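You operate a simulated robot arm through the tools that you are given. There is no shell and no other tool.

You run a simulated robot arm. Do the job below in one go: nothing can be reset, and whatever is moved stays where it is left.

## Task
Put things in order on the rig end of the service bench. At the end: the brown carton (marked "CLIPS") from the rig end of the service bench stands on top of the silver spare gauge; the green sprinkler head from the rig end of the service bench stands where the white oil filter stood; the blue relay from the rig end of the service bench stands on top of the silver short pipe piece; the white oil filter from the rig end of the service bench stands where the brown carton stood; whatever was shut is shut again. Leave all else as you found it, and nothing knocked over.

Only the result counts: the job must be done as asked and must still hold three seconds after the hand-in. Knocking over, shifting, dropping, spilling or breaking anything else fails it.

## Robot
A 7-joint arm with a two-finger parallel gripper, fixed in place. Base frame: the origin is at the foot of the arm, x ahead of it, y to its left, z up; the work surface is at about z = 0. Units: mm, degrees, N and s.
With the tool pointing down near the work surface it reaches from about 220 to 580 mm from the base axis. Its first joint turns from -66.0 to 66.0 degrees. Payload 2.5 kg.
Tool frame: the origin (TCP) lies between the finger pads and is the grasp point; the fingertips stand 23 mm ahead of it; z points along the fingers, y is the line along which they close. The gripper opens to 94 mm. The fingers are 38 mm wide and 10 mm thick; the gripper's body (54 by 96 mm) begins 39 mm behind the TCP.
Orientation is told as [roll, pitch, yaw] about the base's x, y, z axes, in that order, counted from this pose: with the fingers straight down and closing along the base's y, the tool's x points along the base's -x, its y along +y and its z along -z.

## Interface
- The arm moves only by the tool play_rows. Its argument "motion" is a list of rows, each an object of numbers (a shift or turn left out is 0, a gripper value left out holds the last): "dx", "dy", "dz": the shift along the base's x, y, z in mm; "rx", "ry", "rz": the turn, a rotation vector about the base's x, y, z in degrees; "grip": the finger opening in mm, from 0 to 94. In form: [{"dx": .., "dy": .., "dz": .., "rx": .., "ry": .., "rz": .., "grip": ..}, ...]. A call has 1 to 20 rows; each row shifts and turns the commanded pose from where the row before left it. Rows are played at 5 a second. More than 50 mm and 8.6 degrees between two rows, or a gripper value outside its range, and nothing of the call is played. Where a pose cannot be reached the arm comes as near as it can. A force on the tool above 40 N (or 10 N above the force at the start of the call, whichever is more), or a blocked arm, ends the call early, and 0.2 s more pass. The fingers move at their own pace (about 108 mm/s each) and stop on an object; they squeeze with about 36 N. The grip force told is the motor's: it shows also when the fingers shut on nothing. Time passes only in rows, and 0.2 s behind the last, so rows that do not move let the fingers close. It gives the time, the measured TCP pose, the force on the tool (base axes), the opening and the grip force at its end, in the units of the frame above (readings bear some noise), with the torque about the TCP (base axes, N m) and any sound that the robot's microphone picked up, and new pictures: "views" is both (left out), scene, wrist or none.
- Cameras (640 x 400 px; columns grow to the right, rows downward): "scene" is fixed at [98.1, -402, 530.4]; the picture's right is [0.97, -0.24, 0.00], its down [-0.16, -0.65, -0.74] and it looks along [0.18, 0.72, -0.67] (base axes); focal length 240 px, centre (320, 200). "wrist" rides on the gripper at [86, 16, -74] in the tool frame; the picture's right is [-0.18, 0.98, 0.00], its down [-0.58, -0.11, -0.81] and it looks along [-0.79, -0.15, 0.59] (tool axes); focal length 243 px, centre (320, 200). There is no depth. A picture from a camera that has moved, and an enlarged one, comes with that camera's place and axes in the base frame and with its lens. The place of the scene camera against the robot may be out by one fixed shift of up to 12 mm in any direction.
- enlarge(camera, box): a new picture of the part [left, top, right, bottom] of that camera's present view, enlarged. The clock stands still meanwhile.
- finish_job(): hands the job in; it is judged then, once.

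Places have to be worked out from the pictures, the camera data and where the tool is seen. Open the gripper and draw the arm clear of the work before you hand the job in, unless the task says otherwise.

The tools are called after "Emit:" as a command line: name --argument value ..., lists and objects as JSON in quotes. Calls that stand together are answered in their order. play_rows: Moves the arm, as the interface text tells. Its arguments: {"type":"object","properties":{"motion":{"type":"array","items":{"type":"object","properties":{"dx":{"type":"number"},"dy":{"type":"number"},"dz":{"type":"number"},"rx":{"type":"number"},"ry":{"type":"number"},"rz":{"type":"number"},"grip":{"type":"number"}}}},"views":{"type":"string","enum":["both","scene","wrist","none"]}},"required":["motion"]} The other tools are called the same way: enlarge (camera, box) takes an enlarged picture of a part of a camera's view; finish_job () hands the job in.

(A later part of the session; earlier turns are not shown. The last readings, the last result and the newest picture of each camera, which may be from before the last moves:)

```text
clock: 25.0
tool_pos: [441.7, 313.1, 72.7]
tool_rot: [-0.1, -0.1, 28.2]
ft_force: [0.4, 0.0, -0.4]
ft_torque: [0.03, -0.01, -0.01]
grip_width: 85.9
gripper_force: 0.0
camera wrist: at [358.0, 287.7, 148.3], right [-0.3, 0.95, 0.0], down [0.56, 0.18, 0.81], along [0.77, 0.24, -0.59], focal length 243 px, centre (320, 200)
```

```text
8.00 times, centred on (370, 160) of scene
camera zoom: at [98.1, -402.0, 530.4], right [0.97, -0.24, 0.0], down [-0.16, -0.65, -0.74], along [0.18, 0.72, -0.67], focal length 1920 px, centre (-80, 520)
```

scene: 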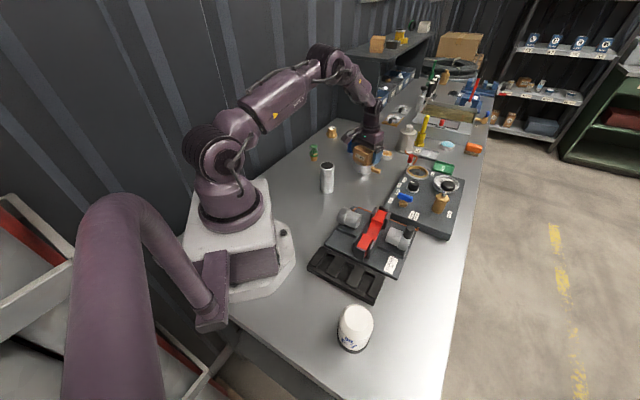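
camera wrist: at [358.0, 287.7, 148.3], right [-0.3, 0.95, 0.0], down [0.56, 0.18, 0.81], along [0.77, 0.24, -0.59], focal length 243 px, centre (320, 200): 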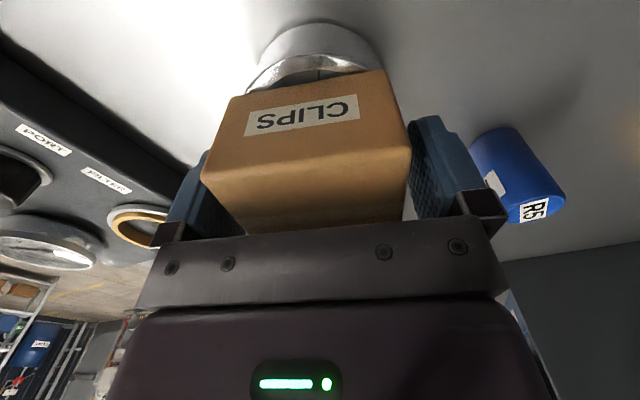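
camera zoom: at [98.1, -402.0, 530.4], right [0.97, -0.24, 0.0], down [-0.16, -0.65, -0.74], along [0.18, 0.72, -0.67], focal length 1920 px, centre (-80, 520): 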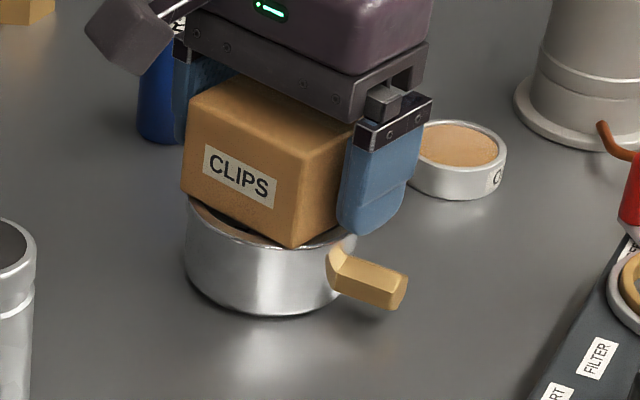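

The carton is released and stands on the gauge. I'll draw straight up and look.

Emit:
play_rows --motion '[{"dz": 10}, {"dz": 20}, {"dz": 40}, {"dz": 40}, {"dx": -30, "dy": -20, "dz": 30}, {}]' --views "both"

Emit:
enlarge --camera "scene" --box '[345, 135, 395, 185]'

Emit:
enlarge --camera "wrist" --box '[220, 0, 420, 140]'

```text
clock: 26.4
tool_pos: [413.0, 294.7, 211.9]
tool_rot: [-0.1, 0.0, 28.2]
ft_force: [0.3, -0.8, 0.4]
ft_torque: [-0.01, -0.01, 0.01]
grip_width: 85.7
gripper_force: 0.0
camera wrist: at [329.8, 269.7, 287.9], right [-0.3, 0.95, 0.0], down [0.56, 0.18, 0.81], along [0.77, 0.24, -0.59], focal length 243 px, centre (320, 200)
```

scene: 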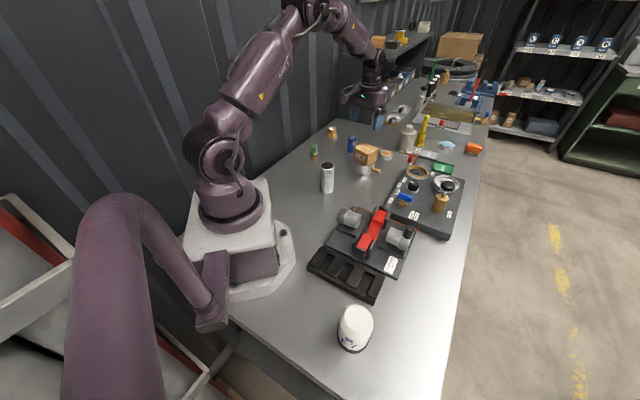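
wrist: 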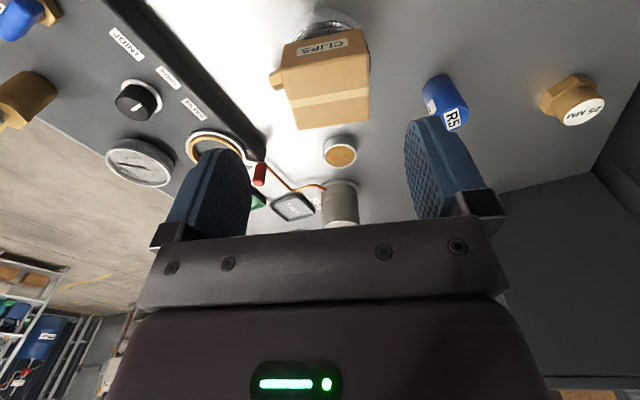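

```text
8.00 times, centred on (370, 160) of scene
camera zoom: at [98.1, -402.0, 530.4], right [0.97, -0.24, 0.0], down [-0.16, -0.65, -0.74], along [0.18, 0.72, -0.67], focal length 1920 px, centre (-80, 520)
```

zoom: 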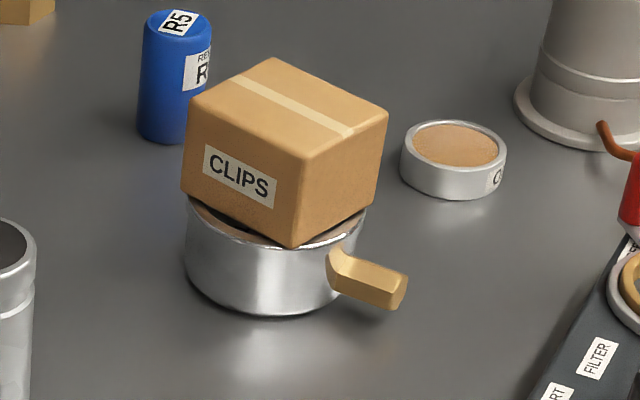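

```text
2.86 times, centred on (320, 70) of wrist
camera zoom: at [329.8, 269.7, 287.9], right [-0.3, 0.95, 0.0], down [0.56, 0.18, 0.81], along [0.77, 0.24, -0.59], focal length 693 px, centre (320, 571)
```

zoom: 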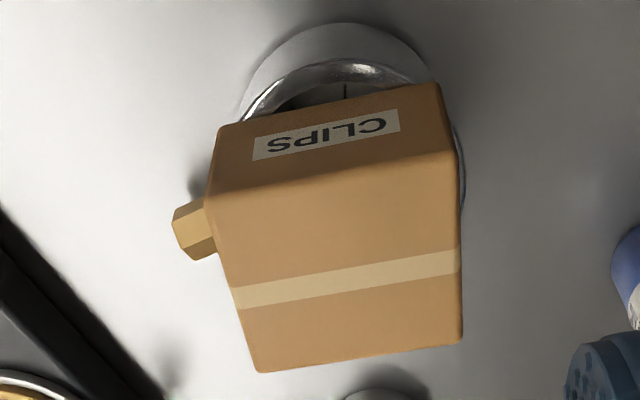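

The carton sits level on the gauge, centred within about 2 mm. Next is the oil filter: I'll swing round in an arc at z≈212 with the tool yawed to about -51° and look at it.

Emit:
play_rows --motion '[{"dx": 12.9, "dy": -41.8, "rz": -4.4}, {"dx": 8.9, "dy": -42.0, "rz": -4.4}, {"dx": 5.0, "dy": -41.6, "rz": -4.4}, {"dx": 1.1, "dy": -40.8, "rz": -4.4}, {"dx": -2.6, "dy": -39.9, "rz": -4.4}, {"dx": -6.0, "dy": -38.6, "rz": -4.4}, {"dx": -9.3, "dy": -36.8, "rz": -4.4}, {"dx": -12.4, "dy": -34.9, "rz": -4.4}, {"dx": -15.2, "dy": -32.8, "rz": -4.4}, {"dx": -17.7, "dy": -30.3, "rz": -4.4}, {"dx": -19.9, "dy": -27.8, "rz": -4.4}, {"dx": -21.8, "dy": -25.1, "rz": -4.4}, {"dx": -23.5, "dy": -22.2, "rz": -4.4}, {"dx": -24.7, "dy": -19.3, "rz": -4.4}, {"dx": -25.7, "dy": -16.3, "rz": -4.4}, {"dx": -26.3, "dy": -13.3, "rz": -4.4}, {"dx": -26.6, "dy": -10.3, "rz": -4.4}, {"dx": -26.8, "dy": -7.3, "rz": -4.4, "grip": 94}, {}]' --views "both"

Emit:
enlarge --camera "wrist" --box '[240, 0, 440, 150]'

```text
clock: 30.4
tool_pos: [179.9, -227.9, 211.6]
tool_rot: [0.0, -0.1, -50.9]
ft_force: [0.0, 0.2, 0.4]
ft_torque: [-0.01, -0.02, -0.01]
grip_width: 94.0
gripper_force: 0.0
camera wrist: at [139.1, -148.3, 286.7], right [0.88, 0.48, 0.0], down [0.28, -0.52, 0.81], along [0.38, -0.71, -0.59], focal length 243 px, centre (320, 200)
```

scene: 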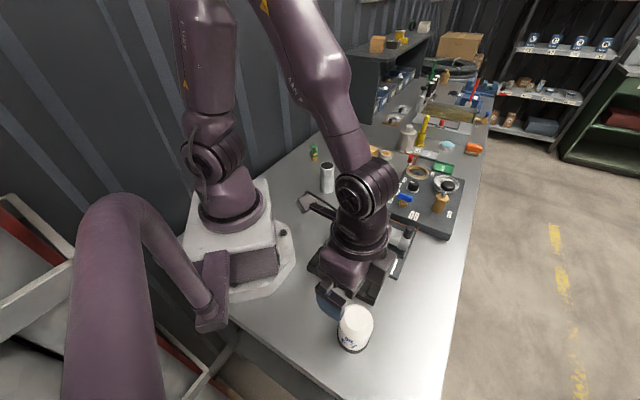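
wrist: 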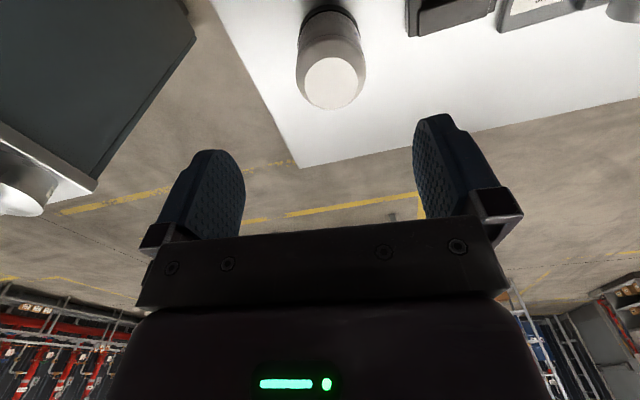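

```text
2.67 times, centred on (340, 75) of wrist
camera zoom: at [139.1, -148.3, 286.7], right [0.88, 0.48, 0.0], down [0.28, -0.52, 0.81], along [0.38, -0.71, -0.59], focal length 647 px, centre (267, 533)
```

zoom: 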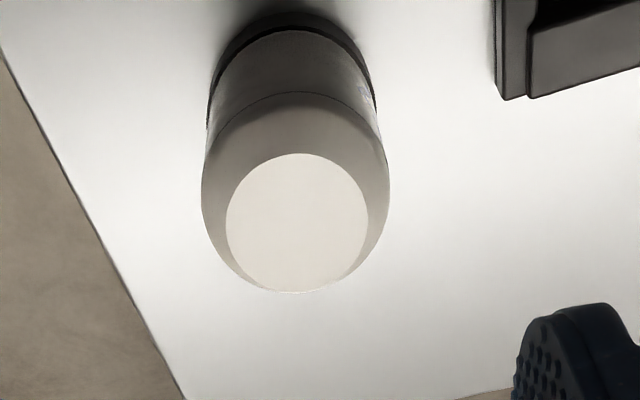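

The filter looks about 67 mm across and about 87 mm tall, centred near (200, -241). I'll move above it and take a second view to triangulate.

Emit:
play_rows --motion '[{"dx": 10, "dy": -8, "dz": -20}, {"dx": 9, "dy": -8, "dz": -25}, {"dz": -17}, {}]' --views "both"

Emit:
enlarge --camera "wrist" --box '[220, 0, 440, 150]'

Emit:
enlarge --camera "scene" --box '[290, 260, 420, 370]'

```text
clock: 31.4
tool_pos: [198.8, -243.0, 148.6]
tool_rot: [0.0, 0.0, -50.9]
ft_force: [-0.6, 0.2, -0.1]
ft_torque: [-0.02, 0.0, -0.02]
grip_width: 94.0
gripper_force: 0.1
camera wrist: at [157.7, -163.1, 224.7], right [0.88, 0.48, 0.0], down [0.28, -0.52, 0.81], along [0.38, -0.71, -0.59], focal length 243 px, centre (320, 200)
```

scene: 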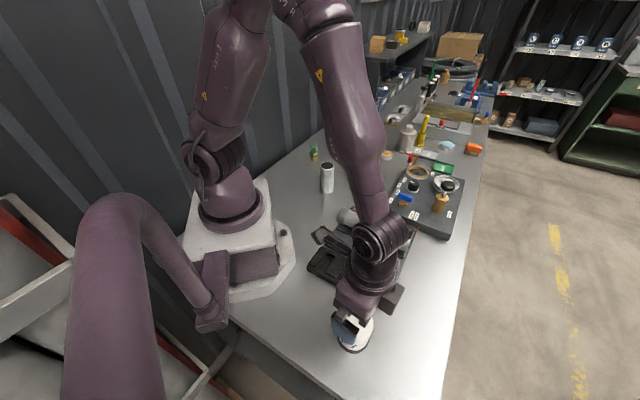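
wrist: 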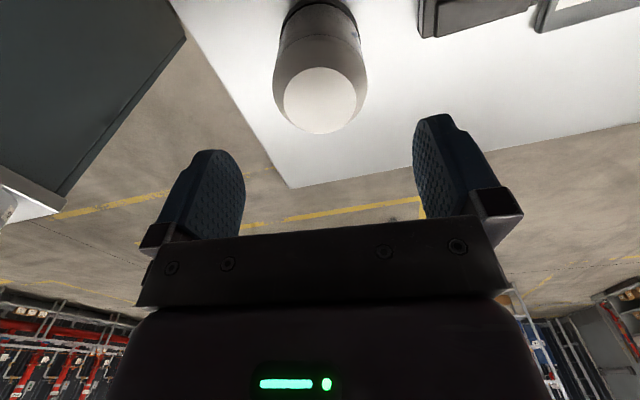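

```text
2.67 times, centred on (330, 75) of wrist
camera zoom: at [157.7, -163.1, 224.7], right [0.88, 0.48, 0.0], down [0.28, -0.52, 0.81], along [0.38, -0.71, -0.59], focal length 647 px, centre (293, 533)
```

zoom: 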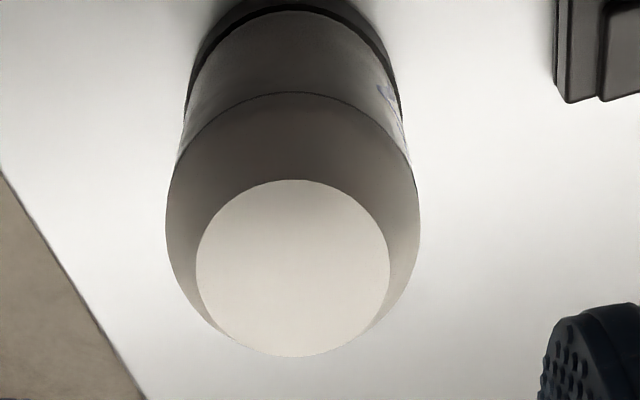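

```text
3.64 times, centred on (355, 315) of scene
camera zoom: at [98.1, -402.0, 530.4], right [0.97, -0.24, 0.0], down [-0.16, -0.65, -0.74], along [0.18, 0.72, -0.67], focal length 873 px, centre (193, -218)
```

zoom: 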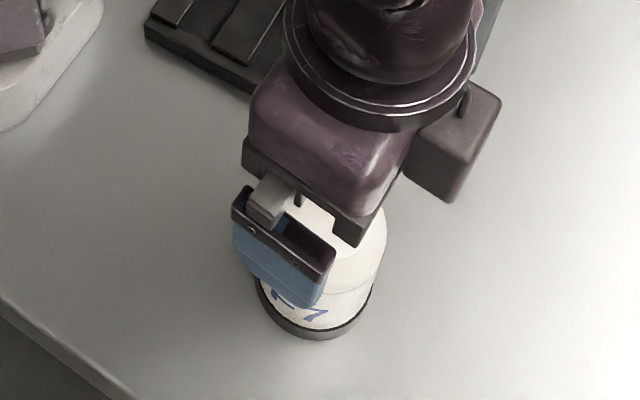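

Triangulation gives the filter's centre as (200.2, -240.5) and its top at 85 mm. TCP is within 1 mm, so I'll go down to z≈56 (clear of the top) and close.

Emit:
play_rows --motion '[{"dx": 0.6, "dy": -0.6, "dz": -25}, {"dz": -30}, {"dz": -25}, {"dz": -14.5}, {}, {"grip": 0}, {}, {}, {}]' --views "both"

```text
clock: 33.4
tool_pos: [198.6, -245.1, 56.3]
tool_rot: [0.1, 0.0, -51.0]
ft_force: [0.5, 0.2, -0.1]
ft_torque: [-0.03, -0.01, -0.02]
grip_width: 60.6
gripper_force: 36.2
camera wrist: at [158.1, -166.4, 131.8], right [0.88, 0.48, 0.0], down [0.28, -0.52, 0.81], along [0.38, -0.71, -0.59], focal length 243 px, centre (320, 200)
```

scene: 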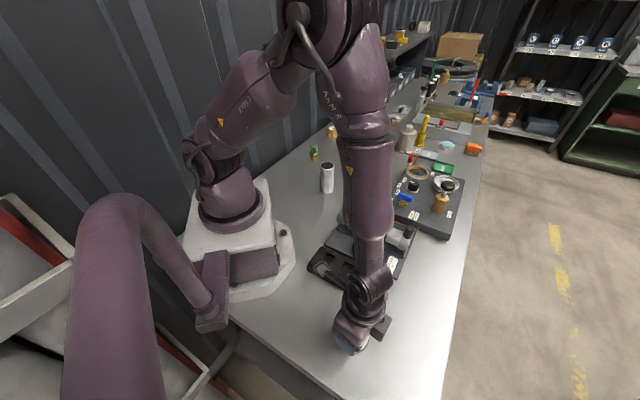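
wrist: 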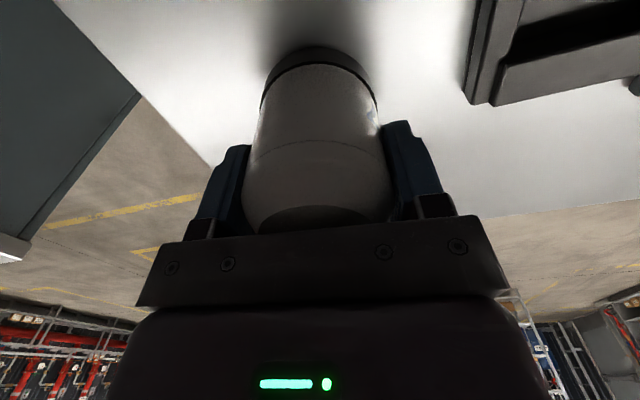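

The filter is gripped at 60.6 mm with 36 N. I'll lift slowly and check.

Emit:
play_rows --motion '[{"dz": 1}, {"dz": 1}, {"dz": 2}, {"dz": 3}, {"dz": 4}, {"dz": 5}, {"dz": 6}, {}]' --views "both"

Emit:
enlarge --camera "scene" --box '[290, 260, 420, 370]'

```text
clock: 35.2
tool_pos: [200.3, -244.3, 78.9]
tool_rot: [0.0, 0.0, -51.0]
ft_force: [0.2, -0.3, -2.4]
ft_torque: [0.0, -0.02, -0.01]
grip_width: 60.4
gripper_force: 36.0
camera wrist: at [158.8, -165.5, 153.9], right [0.88, 0.48, 0.0], down [0.28, -0.52, 0.81], along [0.38, -0.71, -0.59], focal length 243 px, centre (320, 200)
```

scene: 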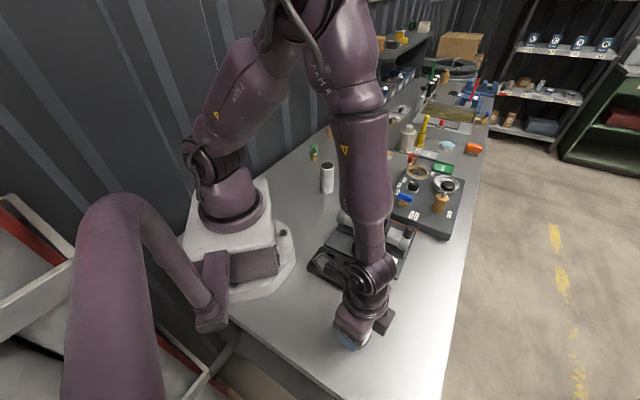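
wrist: 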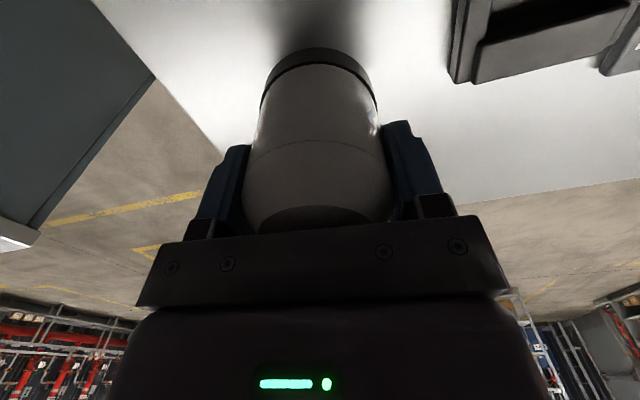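

```text
3.64 times, centred on (355, 315) of scene
camera zoom: at [98.1, -402.0, 530.4], right [0.97, -0.24, 0.0], down [-0.16, -0.65, -0.74], along [0.18, 0.72, -0.67], focal length 873 px, centre (193, -218)
```

zoom: 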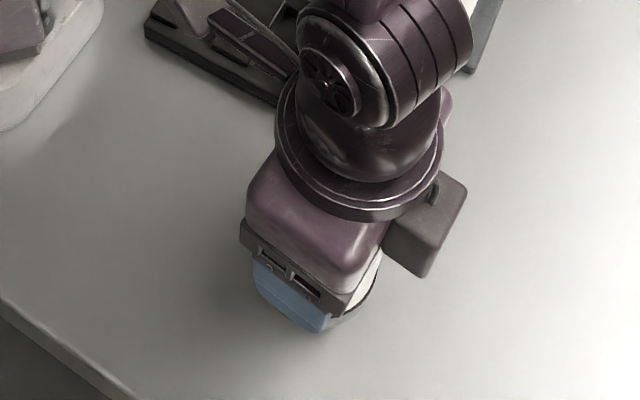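

The filter is held and lifted (about 2.4 N). I'll raise it to z≈210 so that it clears everything, then swing it round towards the carton's old place.

Emit:
play_rows --motion '[{"dz": 8}, {"dz": 12}, {"dz": 16}, {"dz": 18}, {"dz": 18}, {"dz": 18}, {"dz": 16}, {"dz": 14}, {"dz": 10}, {}]' --views "none"

Emit:
play_rows --motion '[{"dx": 9.2, "dy": 6.1, "rz": 3.7}, {"dx": 13.1, "dy": 10.4, "rz": 3.7}, {"dx": 16.7, "dy": 15.8, "rz": 3.7}, {"dx": 15.6, "dy": 17.0, "rz": 3.7}, {"dx": 14.4, "dy": 18.3, "rz": 3.7}, {"dx": 13.1, "dy": 19.3, "rz": 3.7}, {"dx": 11.7, "dy": 20.3, "rz": 3.7}, {"dx": 10.3, "dy": 21.1, "rz": 3.7}, {"dx": 8.7, "dy": 22.0, "rz": 3.7}, {"dx": 7.1, "dy": 22.6, "rz": 3.7}, {"dx": 5.5, "dy": 23.3, "rz": 3.7}, {"dx": 3.8, "dy": 23.6, "rz": 3.7}, {"dx": 2.1, "dy": 23.9, "rz": 3.7}, {"dx": 0.3, "dy": 24.1, "rz": 3.7}, {"dx": -1.3, "dy": 24.2, "rz": 3.7}, {"dx": -3.3, "dy": 24.0, "rz": 3.7}, {"dx": -4.8, "dy": 24.0, "rz": 3.7}, {"dx": -3.4, "dy": 11.8, "rz": 1.85}, {"dx": -2.0, "dy": 6.5, "rz": 1.0}, {}]' --views "both"

```text
clock: 37.4
tool_pos: [200.3, -243.6, 207.7]
tool_rot: [-0.1, 0.0, -50.9]
ft_force: [-0.1, -0.1, -1.8]
ft_torque: [-0.01, 0.03, -0.01]
grip_width: 60.5
gripper_force: 35.3
```

```text
clock: 41.6
tool_pos: [316.9, 114.5, 208.6]
tool_rot: [0.0, -0.1, 14.9]
ft_force: [0.1, 0.3, -1.4]
ft_torque: [-0.03, -0.01, 0.0]
grip_width: 60.6
gripper_force: 35.7
camera wrist: at [230.7, 109.3, 282.9], right [-0.07, 1.0, 0.0], down [0.59, 0.04, 0.81], along [0.8, 0.06, -0.59], focal length 243 px, centre (320, 200)
```

scene: 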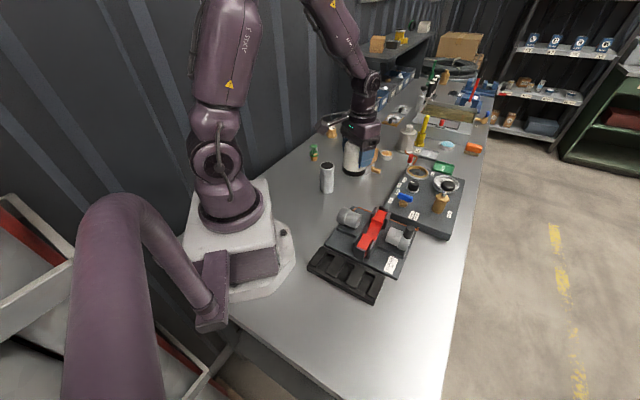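
wrist: 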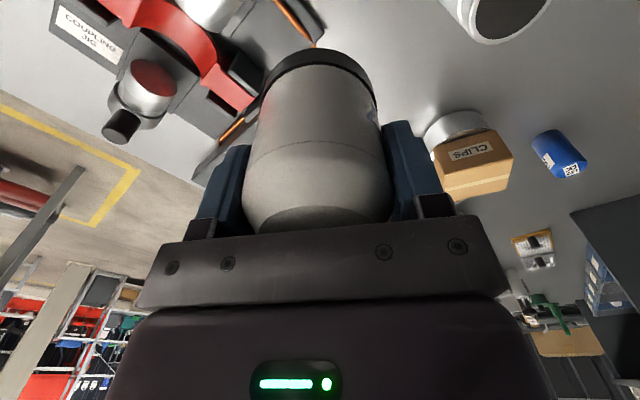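

The filter is still firmly held at 60.6 mm. I'll complete the swing to the carton's old place, around (158, 315.5).

Emit:
play_rows --motion '[{"dx": -1.4, "dy": 5.2, "rz": 0.85}, {"dx": -4.0, "dy": 11.6, "rz": 1.85}, {"dx": -4.3, "dy": 11.6, "rz": 1.85}, {"dx": -10.2, "dy": 22.5, "rz": 3.7}, {"dx": -11.7, "dy": 21.8, "rz": 3.7}, {"dx": -13.4, "dy": 21.0, "rz": 3.7}, {"dx": -14.8, "dy": 20.1, "rz": 3.7}, {"dx": -16.5, "dy": 19.0, "rz": 3.7}, {"dx": -17.8, "dy": 17.7, "rz": 3.7}, {"dx": -19.1, "dy": 16.7, "rz": 3.7}, {"dx": -20.4, "dy": 15.1, "rz": 3.7}, {"dx": -15.2, "dy": 10.4, "rz": 3.7}, {"dx": -10.4, "dy": 6.6, "rz": 3.7}, {}, {}]' --views "both"

```text
clock: 44.8
tool_pos: [158.2, 312.0, 207.7]
tool_rot: [-0.1, 0.0, 56.4]
ft_force: [-0.8, -0.6, -2.3]
ft_torque: [0.03, 0.02, 0.0]
grip_width: 60.4
gripper_force: 36.3
camera wrist: at [98.0, 250.3, 283.1], right [-0.72, 0.7, 0.0], down [0.41, 0.42, 0.81], along [0.56, 0.58, -0.59], focal length 243 px, centre (320, 200)
```

scene: 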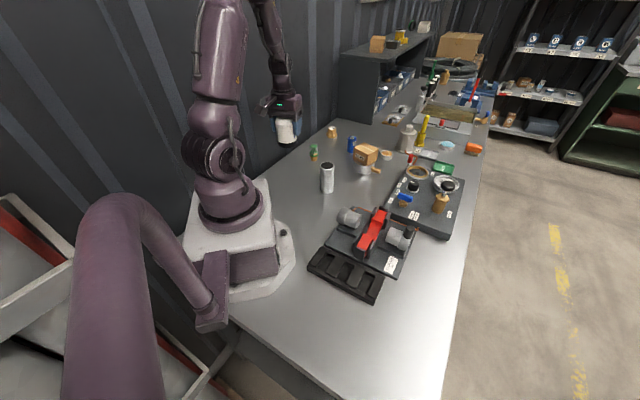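
wrist: 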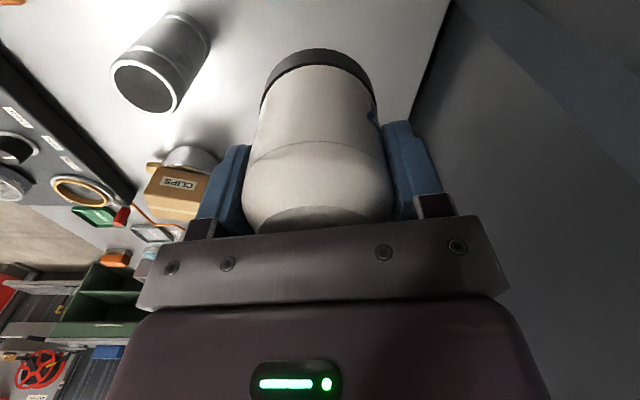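

The filter is over the spot; TCP is at about (158.9, 313.1), so I correct by +3 mm in y and descend to just above the bench.

Emit:
play_rows --motion '[{"dx": -0.3, "dy": 3, "dz": -6}, {"dz": -14}, {"dz": -20}, {"dz": -20}, {"dz": -20}, {"dz": -20}, {"dz": -18}, {"dz": -14}, {"dz": -8}, {"dz": -4}, {}]' --views "both"

Emit:
enlarge --camera "scene" --box '[250, 125, 340, 200]'

```text
clock: 47.2
tool_pos: [157.2, 317.1, 64.3]
tool_rot: [0.0, 0.0, 56.2]
ft_force: [-0.3, -0.2, -2.1]
ft_torque: [0.01, -0.03, 0.0]
grip_width: 60.8
gripper_force: 36.5
camera wrist: at [96.8, 255.2, 138.9], right [-0.72, 0.7, 0.0], down [0.41, 0.42, 0.81], along [0.56, 0.58, -0.59], focal length 243 px, centre (320, 200)
```

scene: 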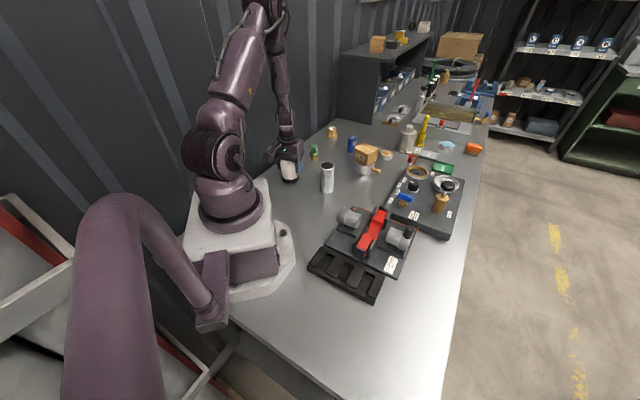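
wrist: 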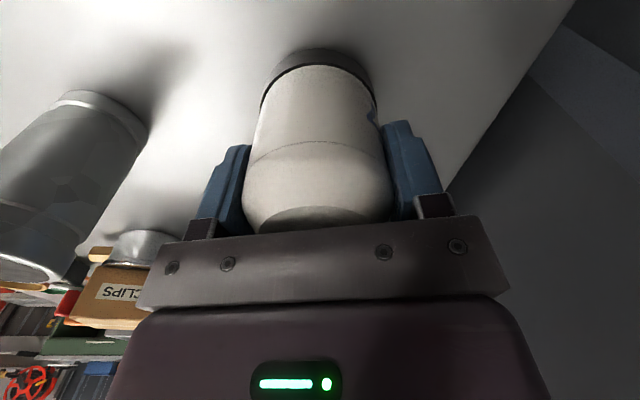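

```text
5.33 times, centred on (295, 162) of scene
camera zoom: at [98.1, -402.0, 530.5], right [0.97, -0.24, 0.0], down [-0.16, -0.65, -0.74], along [0.18, 0.72, -0.67], focal length 1280 px, centre (453, 400)
```

zoom: 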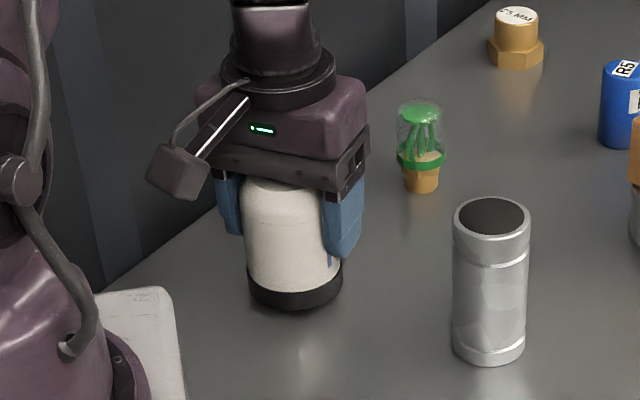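

The filter hangs upright about 7 mm above the bench. I'll make a small correction and descend gently to contact.

Emit:
play_rows --motion '[{"dx": 0.7, "dy": -1.0, "dz": -2}, {"dz": -2}, {"dz": -1.5}, {"dz": -1}, {}]' --views "none"

```text
clock: 48.4
tool_pos: [158.5, 314.5, 58.2]
tool_rot: [0.0, 0.0, 56.3]
ft_force: [0.6, 0.6, -2.2]
ft_torque: [-0.02, -0.02, 0.0]
grip_width: 60.5
gripper_force: 36.0
```

No contact yet; I'll continue down in half-millimetre steps.

Emit:
play_rows --motion '[{"dz": -0.6}, {"dz": -0.6}, {"dz": -0.5}, {}]' --views "none"

```text
clock: 49.4
tool_pos: [157.9, 314.6, 55.7]
tool_rot: [-0.1, 0.0, 56.2]
ft_force: [-0.8, -3.7, 5.5]
ft_torque: [0.02, -0.03, 0.0]
grip_width: 60.6
gripper_force: 35.8
```

Contact at about 8 N. Now I release by opening in stages, then lift away slowly.

Emit:
play_rows --motion '[{"grip": 64}, {"grip": 72}, {"grip": 86}, {"grip": 94}, {}]' --views "wrist"

Emit:
play_rows --motion '[{"dz": 8}, {"dz": 20}, {"dz": 30}, {"dz": 40}, {"dx": -10, "dy": -15, "dz": 40}, {}]' --views "both"

Emit:
enlarge --camera "wrist" --box '[240, 0, 440, 150]'

Emit:
enlarge --camera "scene" --box '[250, 125, 340, 200]'

```text
clock: 50.6
tool_pos: [157.5, 314.1, 56.1]
tool_rot: [0.0, 0.0, 56.2]
ft_force: [0.4, 0.2, -0.6]
ft_torque: [-0.01, 0.01, 0.0]
grip_width: 94.1
gripper_force: 0.0
camera wrist: at [96.8, 253.9, 131.5], right [-0.72, 0.7, 0.0], down [0.41, 0.42, 0.81], along [0.56, 0.58, -0.59], focal length 243 px, centre (320, 200)
```

wrist: 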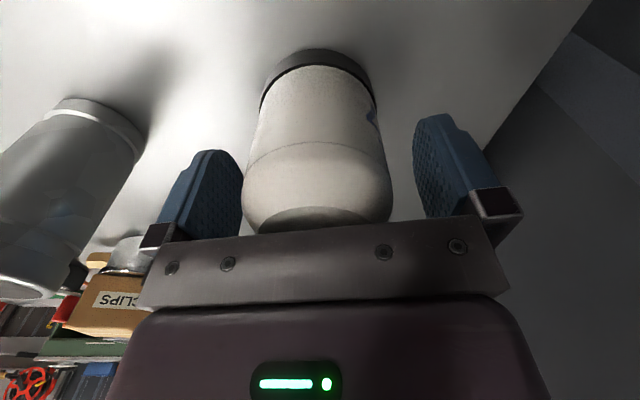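

```text
clock: 52.0
tool_pos: [146.7, 299.6, 197.6]
tool_rot: [0.0, 0.0, 56.3]
ft_force: [-0.1, -0.1, 0.5]
ft_torque: [0.03, -0.01, 0.0]
grip_width: 94.2
gripper_force: 0.0
camera wrist: at [85.9, 237.6, 273.3], right [-0.72, 0.7, 0.0], down [0.41, 0.42, 0.81], along [0.56, 0.58, -0.59], focal length 243 px, centre (320, 200)
```

scene: 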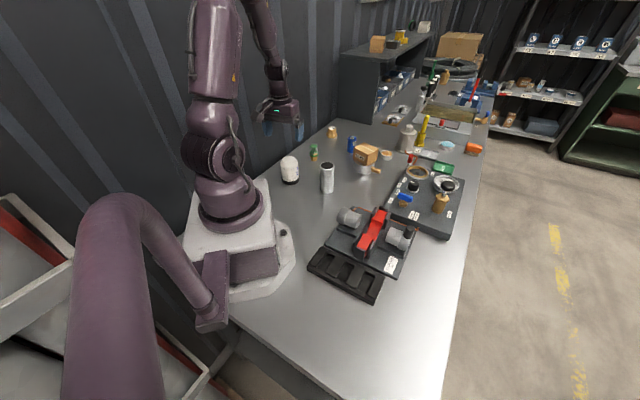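
wrist: 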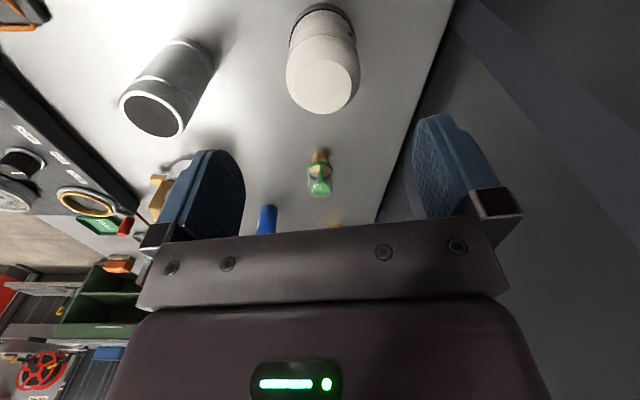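

```text
2.67 times, centred on (340, 75) of wrist
camera zoom: at [85.9, 237.6, 273.3], right [-0.72, 0.7, 0.0], down [0.41, 0.42, 0.81], along [0.56, 0.58, -0.59], focal length 647 px, centre (267, 533)
```

zoom: 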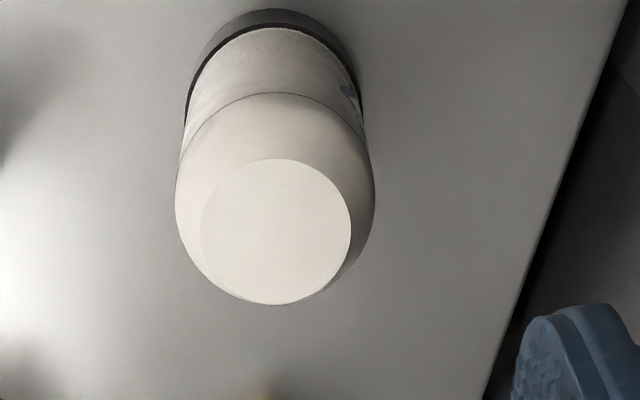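

```text
5.33 times, centred on (295, 162) of scene
camera zoom: at [98.1, -402.0, 530.4], right [0.97, -0.24, 0.0], down [-0.16, -0.65, -0.74], along [0.18, 0.72, -0.67], focal length 1280 px, centre (453, 400)
```

zoom: 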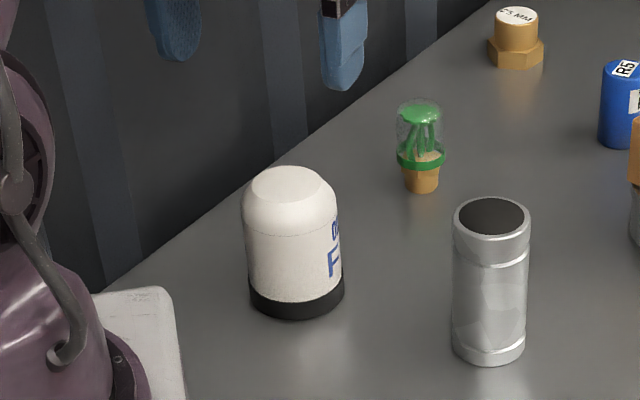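

The filter stands at (157.8, 315.2), matching the carton's old place. Next is the sprinkler head; I'll zoom on it in the current view.

Emit:
enlarge --camera "wrist" --box '[280, 130, 360, 210]'

Emit:
enlarge --camera "scene" --box '[295, 130, 335, 170]'

```text
5.00 times, centred on (320, 170) of wrist
camera zoom: at [85.9, 237.6, 273.3], right [-0.72, 0.7, 0.0], down [0.41, 0.42, 0.81], along [0.56, 0.58, -0.59], focal length 1213 px, centre (320, 350)
```

zoom: 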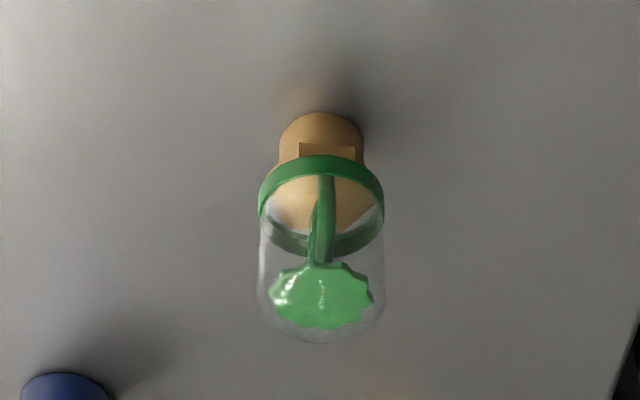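

```text
10.00 times, centred on (315, 150) of scene
camera zoom: at [98.1, -402.0, 530.4], right [0.97, -0.24, 0.0], down [-0.16, -0.65, -0.74], along [0.18, 0.72, -0.67], focal length 2400 px, centre (370, 700)
```

zoom: 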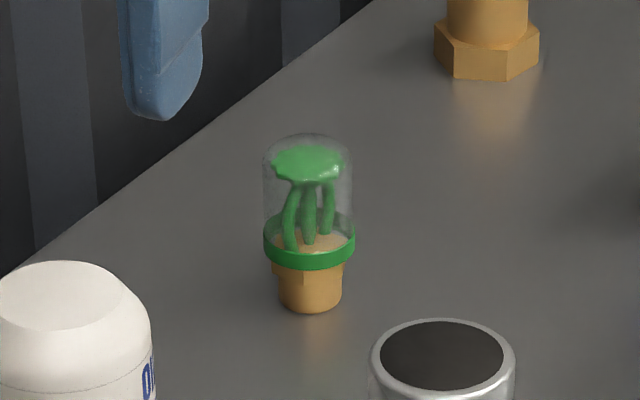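

The sprinkler head looks about 37 mm wide at its green ring, centred near (271, 427). I'll move closer for a precise look.

Emit:
play_rows --motion '[{"dx": 23, "dy": 19}, {"dx": 23, "dy": 19}, {"dx": 23, "dy": 19, "dz": -15}, {"dx": 23, "dy": 19, "dz": -20}, {}]' --views "both"

Emit:
enlarge --camera "wrist" --box '[260, 50, 380, 150]'

```text
clock: 53.2
tool_pos: [240.8, 379.3, 160.4]
tool_rot: [0.0, 0.0, 56.3]
ft_force: [-1.0, -0.7, 0.3]
ft_torque: [0.0, 0.04, -0.02]
grip_width: 93.9
gripper_force: 0.1
camera wrist: at [179.2, 318.1, 236.1], right [-0.72, 0.7, 0.0], down [0.41, 0.42, 0.81], along [0.56, 0.58, -0.59], focal length 243 px, centre (320, 200)
```

scene: 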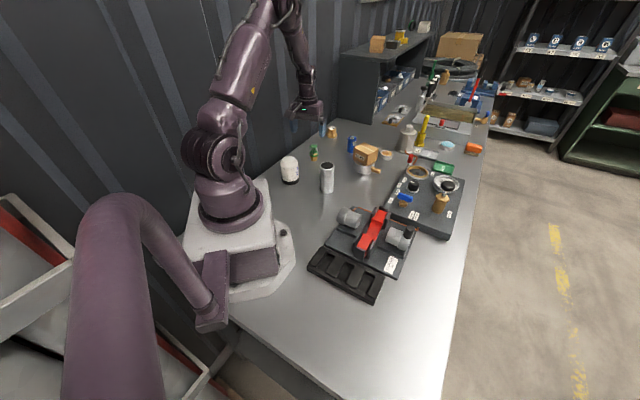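
wrist: 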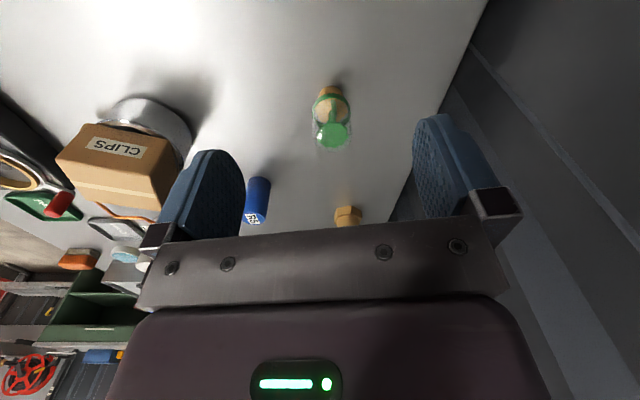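

```text
4.00 times, centred on (320, 100) of wrist
camera zoom: at [179.2, 318.1, 236.1], right [-0.72, 0.7, 0.0], down [0.41, 0.42, 0.81], along [0.56, 0.58, -0.59], focal length 970 px, centre (320, 600)
```

zoom: 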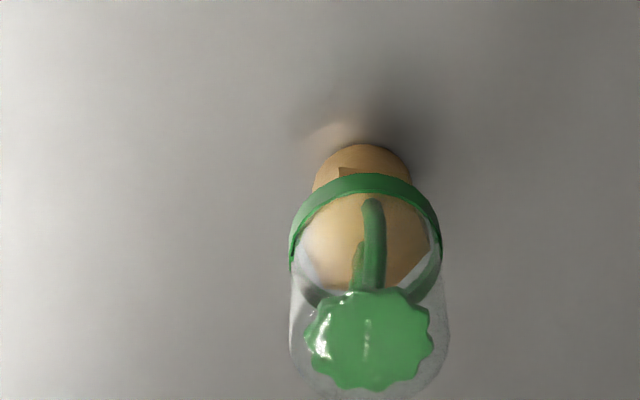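

The sprinkler head's axis is at about (269.7, 427.4), with the deflector at about 59 mm. I'll move over it at mid-height and verify before descending.

Emit:
play_rows --motion '[{"dx": 10, "dy": 15.7}, {"dx": 10, "dy": 16, "dz": -10}, {"dx": 9.6, "dy": 15, "dz": -20}, {"dz": -16}, {}]' --views "both"

Emit:
enlarge --camera "wrist" --box '[240, 0, 400, 120]'

Emit:
enlarge --camera "scene" --box '[280, 100, 360, 170]'

```text
clock: 54.4
tool_pos: [271.3, 423.0, 113.6]
tool_rot: [0.0, -0.1, 56.3]
ft_force: [-0.3, -0.4, -0.4]
ft_torque: [-0.02, 0.0, 0.01]
grip_width: 94.2
gripper_force: 0.1
camera wrist: at [210.0, 361.5, 188.4], right [-0.72, 0.7, 0.0], down [0.41, 0.42, 0.81], along [0.56, 0.58, -0.59], focal length 243 px, centre (320, 200)
```

scene: 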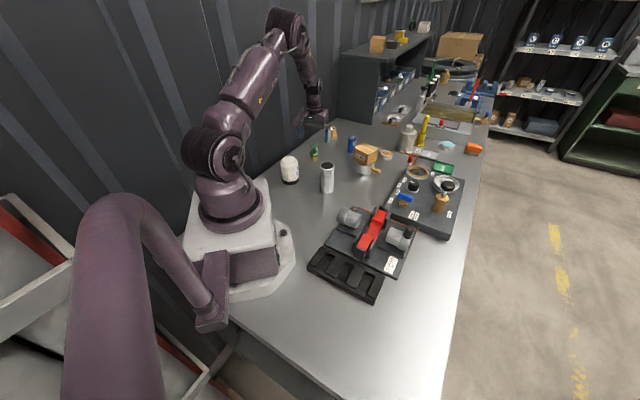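
wrist: 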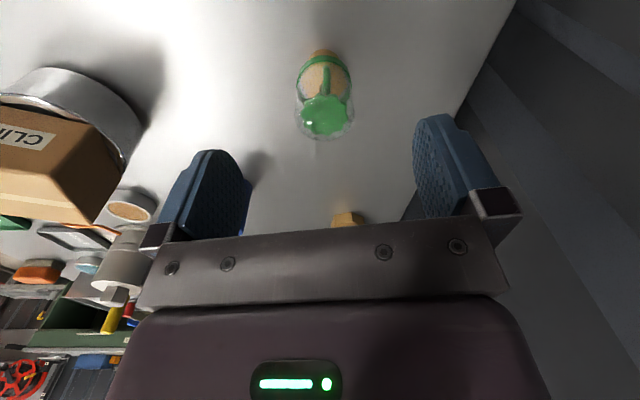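

```text
3.33 times, centred on (320, 60) of wrist
camera zoom: at [210.0, 361.5, 188.4], right [-0.72, 0.7, 0.0], down [0.41, 0.42, 0.81], along [0.56, 0.58, -0.59], focal length 809 px, centre (320, 667)
```

zoom: 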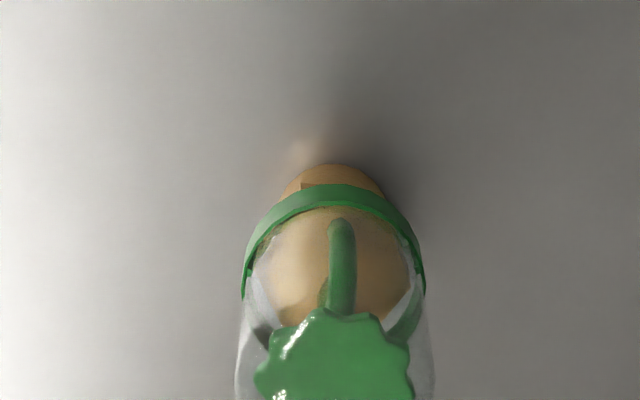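

```text
5.71 times, centred on (320, 135) of scene
camera zoom: at [98.1, -402.0, 530.4], right [0.97, -0.24, 0.0], down [-0.16, -0.65, -0.74], along [0.18, 0.72, -0.67], focal length 1371 px, centre (320, 571)
```

zoom: 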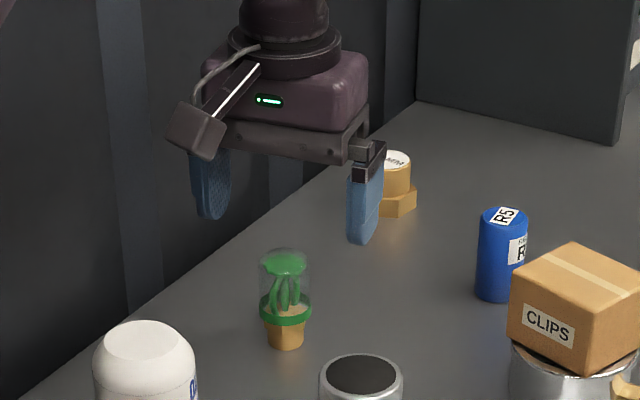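

Both views agree on (269.7, 427.4); TCP needs a (-1.2, +3.2) correction. Then I'll descend to z≈40 and close gently on the head.

Emit:
play_rows --motion '[{"dx": -1.2, "dy": 3.2, "dz": -10}, {"dz": -25}, {"dz": -25}, {"dz": -14}, {}, {"grip": 50}, {"grip": 42}, {"grip": 30}, {"grip": 20}, {}, {}]' --views "both"

Emit:
enlarge --camera "scene" --box '[280, 110, 360, 180]'

```text
clock: 56.8
tool_pos: [268.6, 427.4, 38.6]
tool_rot: [0.0, 0.0, 56.4]
ft_force: [-0.1, 0.1, 0.5]
ft_torque: [0.01, -0.02, 0.0]
grip_width: 34.9
gripper_force: 36.3
camera wrist: at [208.3, 365.5, 114.0], right [-0.72, 0.7, 0.0], down [0.41, 0.42, 0.81], along [0.56, 0.58, -0.59], focal length 243 px, centre (320, 200)
```

scene: 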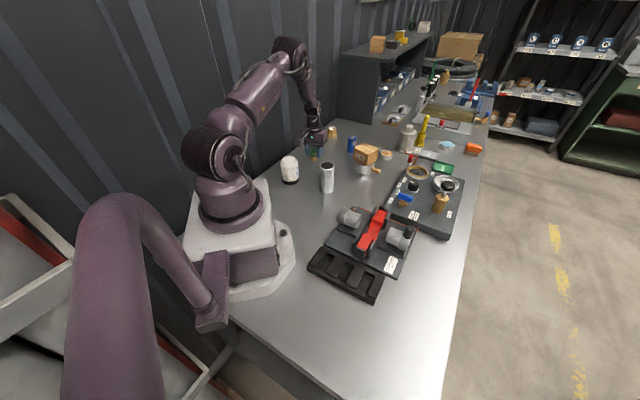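
wrist: 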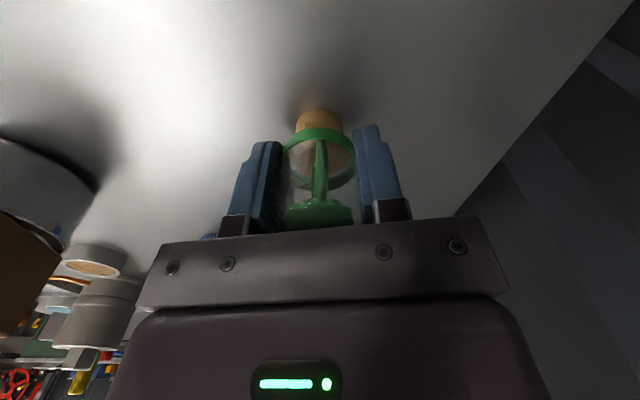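

```text
5.71 times, centred on (320, 145) of scene
camera zoom: at [98.1, -402.0, 530.4], right [0.97, -0.24, 0.0], down [-0.16, -0.65, -0.74], along [0.18, 0.72, -0.67], focal length 1371 px, centre (320, 514)
```

zoom: 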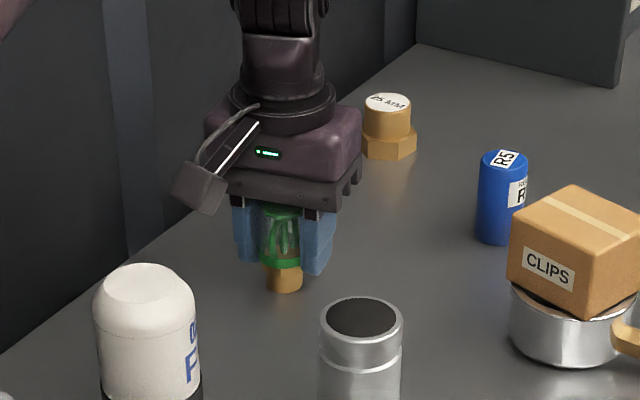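

The sprinkler head is gripped at 34.9 mm. I'll lift slowly and verify the whole head comes up.

Emit:
play_rows --motion '[{"dz": 1, "grip": 0}, {"dz": 1}, {"dz": 2}, {"dz": 3}, {"dz": 4}, {"dz": 5}, {"dz": 6}, {}]' --views "both"

Emit:
enlarge --camera "scene" --box '[280, 110, 360, 180]'

Emit:
enlarge --camera "wrist" --box '[240, 80, 400, 240]'

```text
clock: 58.6
tool_pos: [268.7, 426.1, 62.1]
tool_rot: [0.0, -0.1, 56.2]
ft_force: [0.0, 0.4, -1.5]
ft_torque: [0.02, 0.03, 0.01]
grip_width: 35.0
gripper_force: 35.9
camera wrist: at [207.7, 364.7, 136.0], right [-0.72, 0.7, 0.0], down [0.41, 0.42, 0.81], along [0.56, 0.58, -0.59], focal length 243 px, centre (320, 200)
```

scene: 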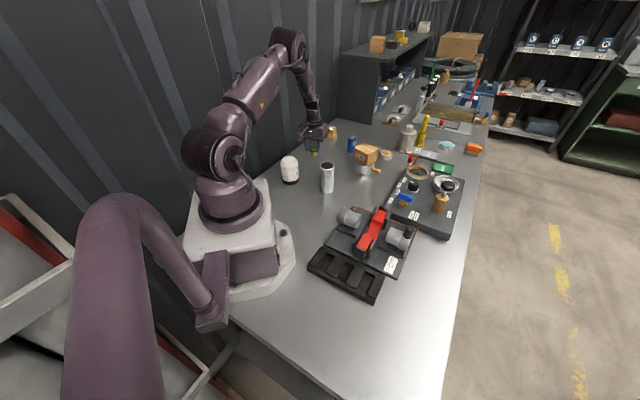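
wrist: 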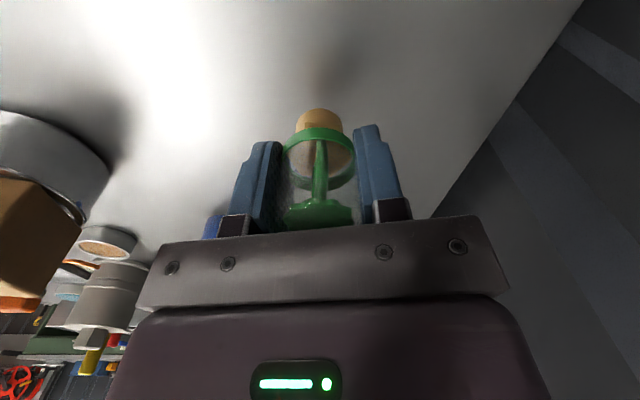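

```text
5.71 times, centred on (320, 145) of scene
camera zoom: at [98.1, -402.0, 530.4], right [0.97, -0.24, 0.0], down [-0.16, -0.65, -0.74], along [0.18, 0.72, -0.67], focal length 1371 px, centre (320, 514)
```

zoom: 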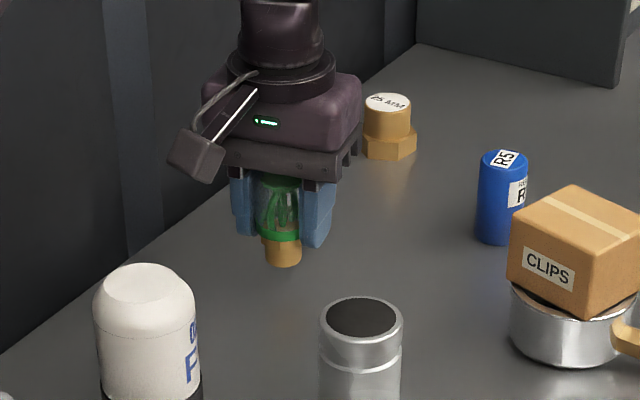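

```text
2.50 times, centred on (320, 160) of wrist
camera zoom: at [207.7, 364.7, 136.0], right [-0.72, 0.7, 0.0], down [0.41, 0.42, 0.81], along [0.56, 0.58, -0.59], focal length 606 px, centre (320, 300)
```

zoom: 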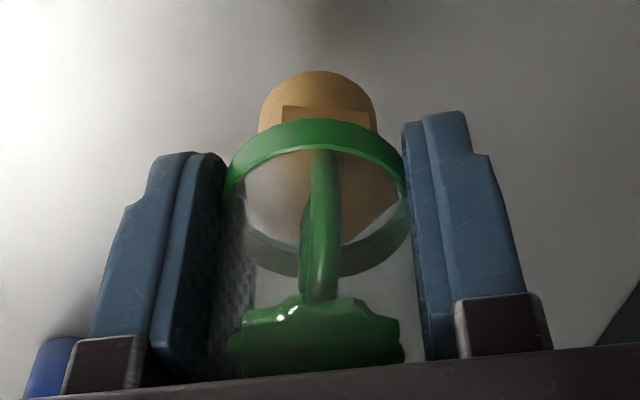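

The whole head is up and firmly held (35.0 mm). I'll raise it clear, then swing it to the filter's original place.

Emit:
play_rows --motion '[{"dz": 8}, {"dz": 12}, {"dz": 16}, {"dz": 18}, {"dz": 18}, {"dz": 18}, {"dz": 16}, {"dz": 13}, {"dz": 8}, {}]' --views "none"

Emit:
play_rows --motion '[{"dx": 3.1, "dy": -11.4, "rz": -3.35}, {"dx": 8.3, "dy": -15.3, "rz": -3.35}, {"dx": 13.6, "dy": -20.0, "rz": -3.35}, {"dx": 14.3, "dy": -22.0, "rz": -3.35}, {"dx": 14.6, "dy": -24.1, "rz": -3.35}, {"dx": 12.8, "dy": -24.6, "rz": -3.35}, {"dx": 11.2, "dy": -24.9, "rz": -3.35}, {"dx": 9.3, "dy": -25.2, "rz": -3.35}, {"dx": 7.7, "dy": -25.2, "rz": -3.35}, {"dx": 5.9, "dy": -25.3, "rz": -3.35}, {"dx": 4.3, "dy": -25.2, "rz": -3.35}, {"dx": 2.6, "dy": -25.0, "rz": -3.35}, {"dx": 1.0, "dy": -24.6, "rz": -3.35}, {"dx": -0.6, "dy": -24.2, "rz": -3.35}, {"dx": -2.1, "dy": -23.7, "rz": -3.35}, {"dx": -3.5, "dy": -23.1, "rz": -3.35}, {"dx": -4.9, "dy": -22.4, "rz": -3.35}, {"dx": -3.6, "dy": -13.0, "rz": -2.0}, {"dx": -2.6, "dy": -8.6, "rz": -1.35}, {}]' --views "both"

```text
clock: 60.8
tool_pos: [270.9, 426.3, 188.9]
tool_rot: [0.0, 0.0, 56.4]
ft_force: [0.3, 1.3, -1.4]
ft_torque: [0.0, 0.0, -0.03]
grip_width: 35.0
gripper_force: 36.0
```

```text
clock: 65.0
tool_pos: [360.9, 19.3, 187.5]
tool_rot: [0.0, 0.0, -4.0]
ft_force: [0.3, 0.7, -1.1]
ft_torque: [0.01, 0.0, -0.02]
grip_width: 34.9
gripper_force: 35.8
camera wrist: at [276.5, 42.7, 263.6], right [0.25, 0.97, 0.0], down [0.57, -0.15, 0.81], along [0.78, -0.2, -0.59], focal length 243 px, centre (320, 200)
```

scene: 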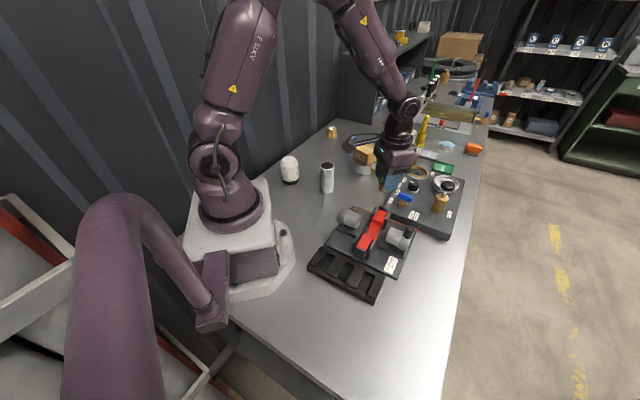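
wrist: 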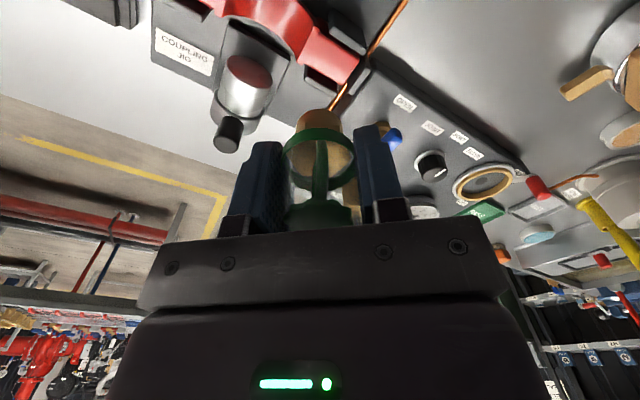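

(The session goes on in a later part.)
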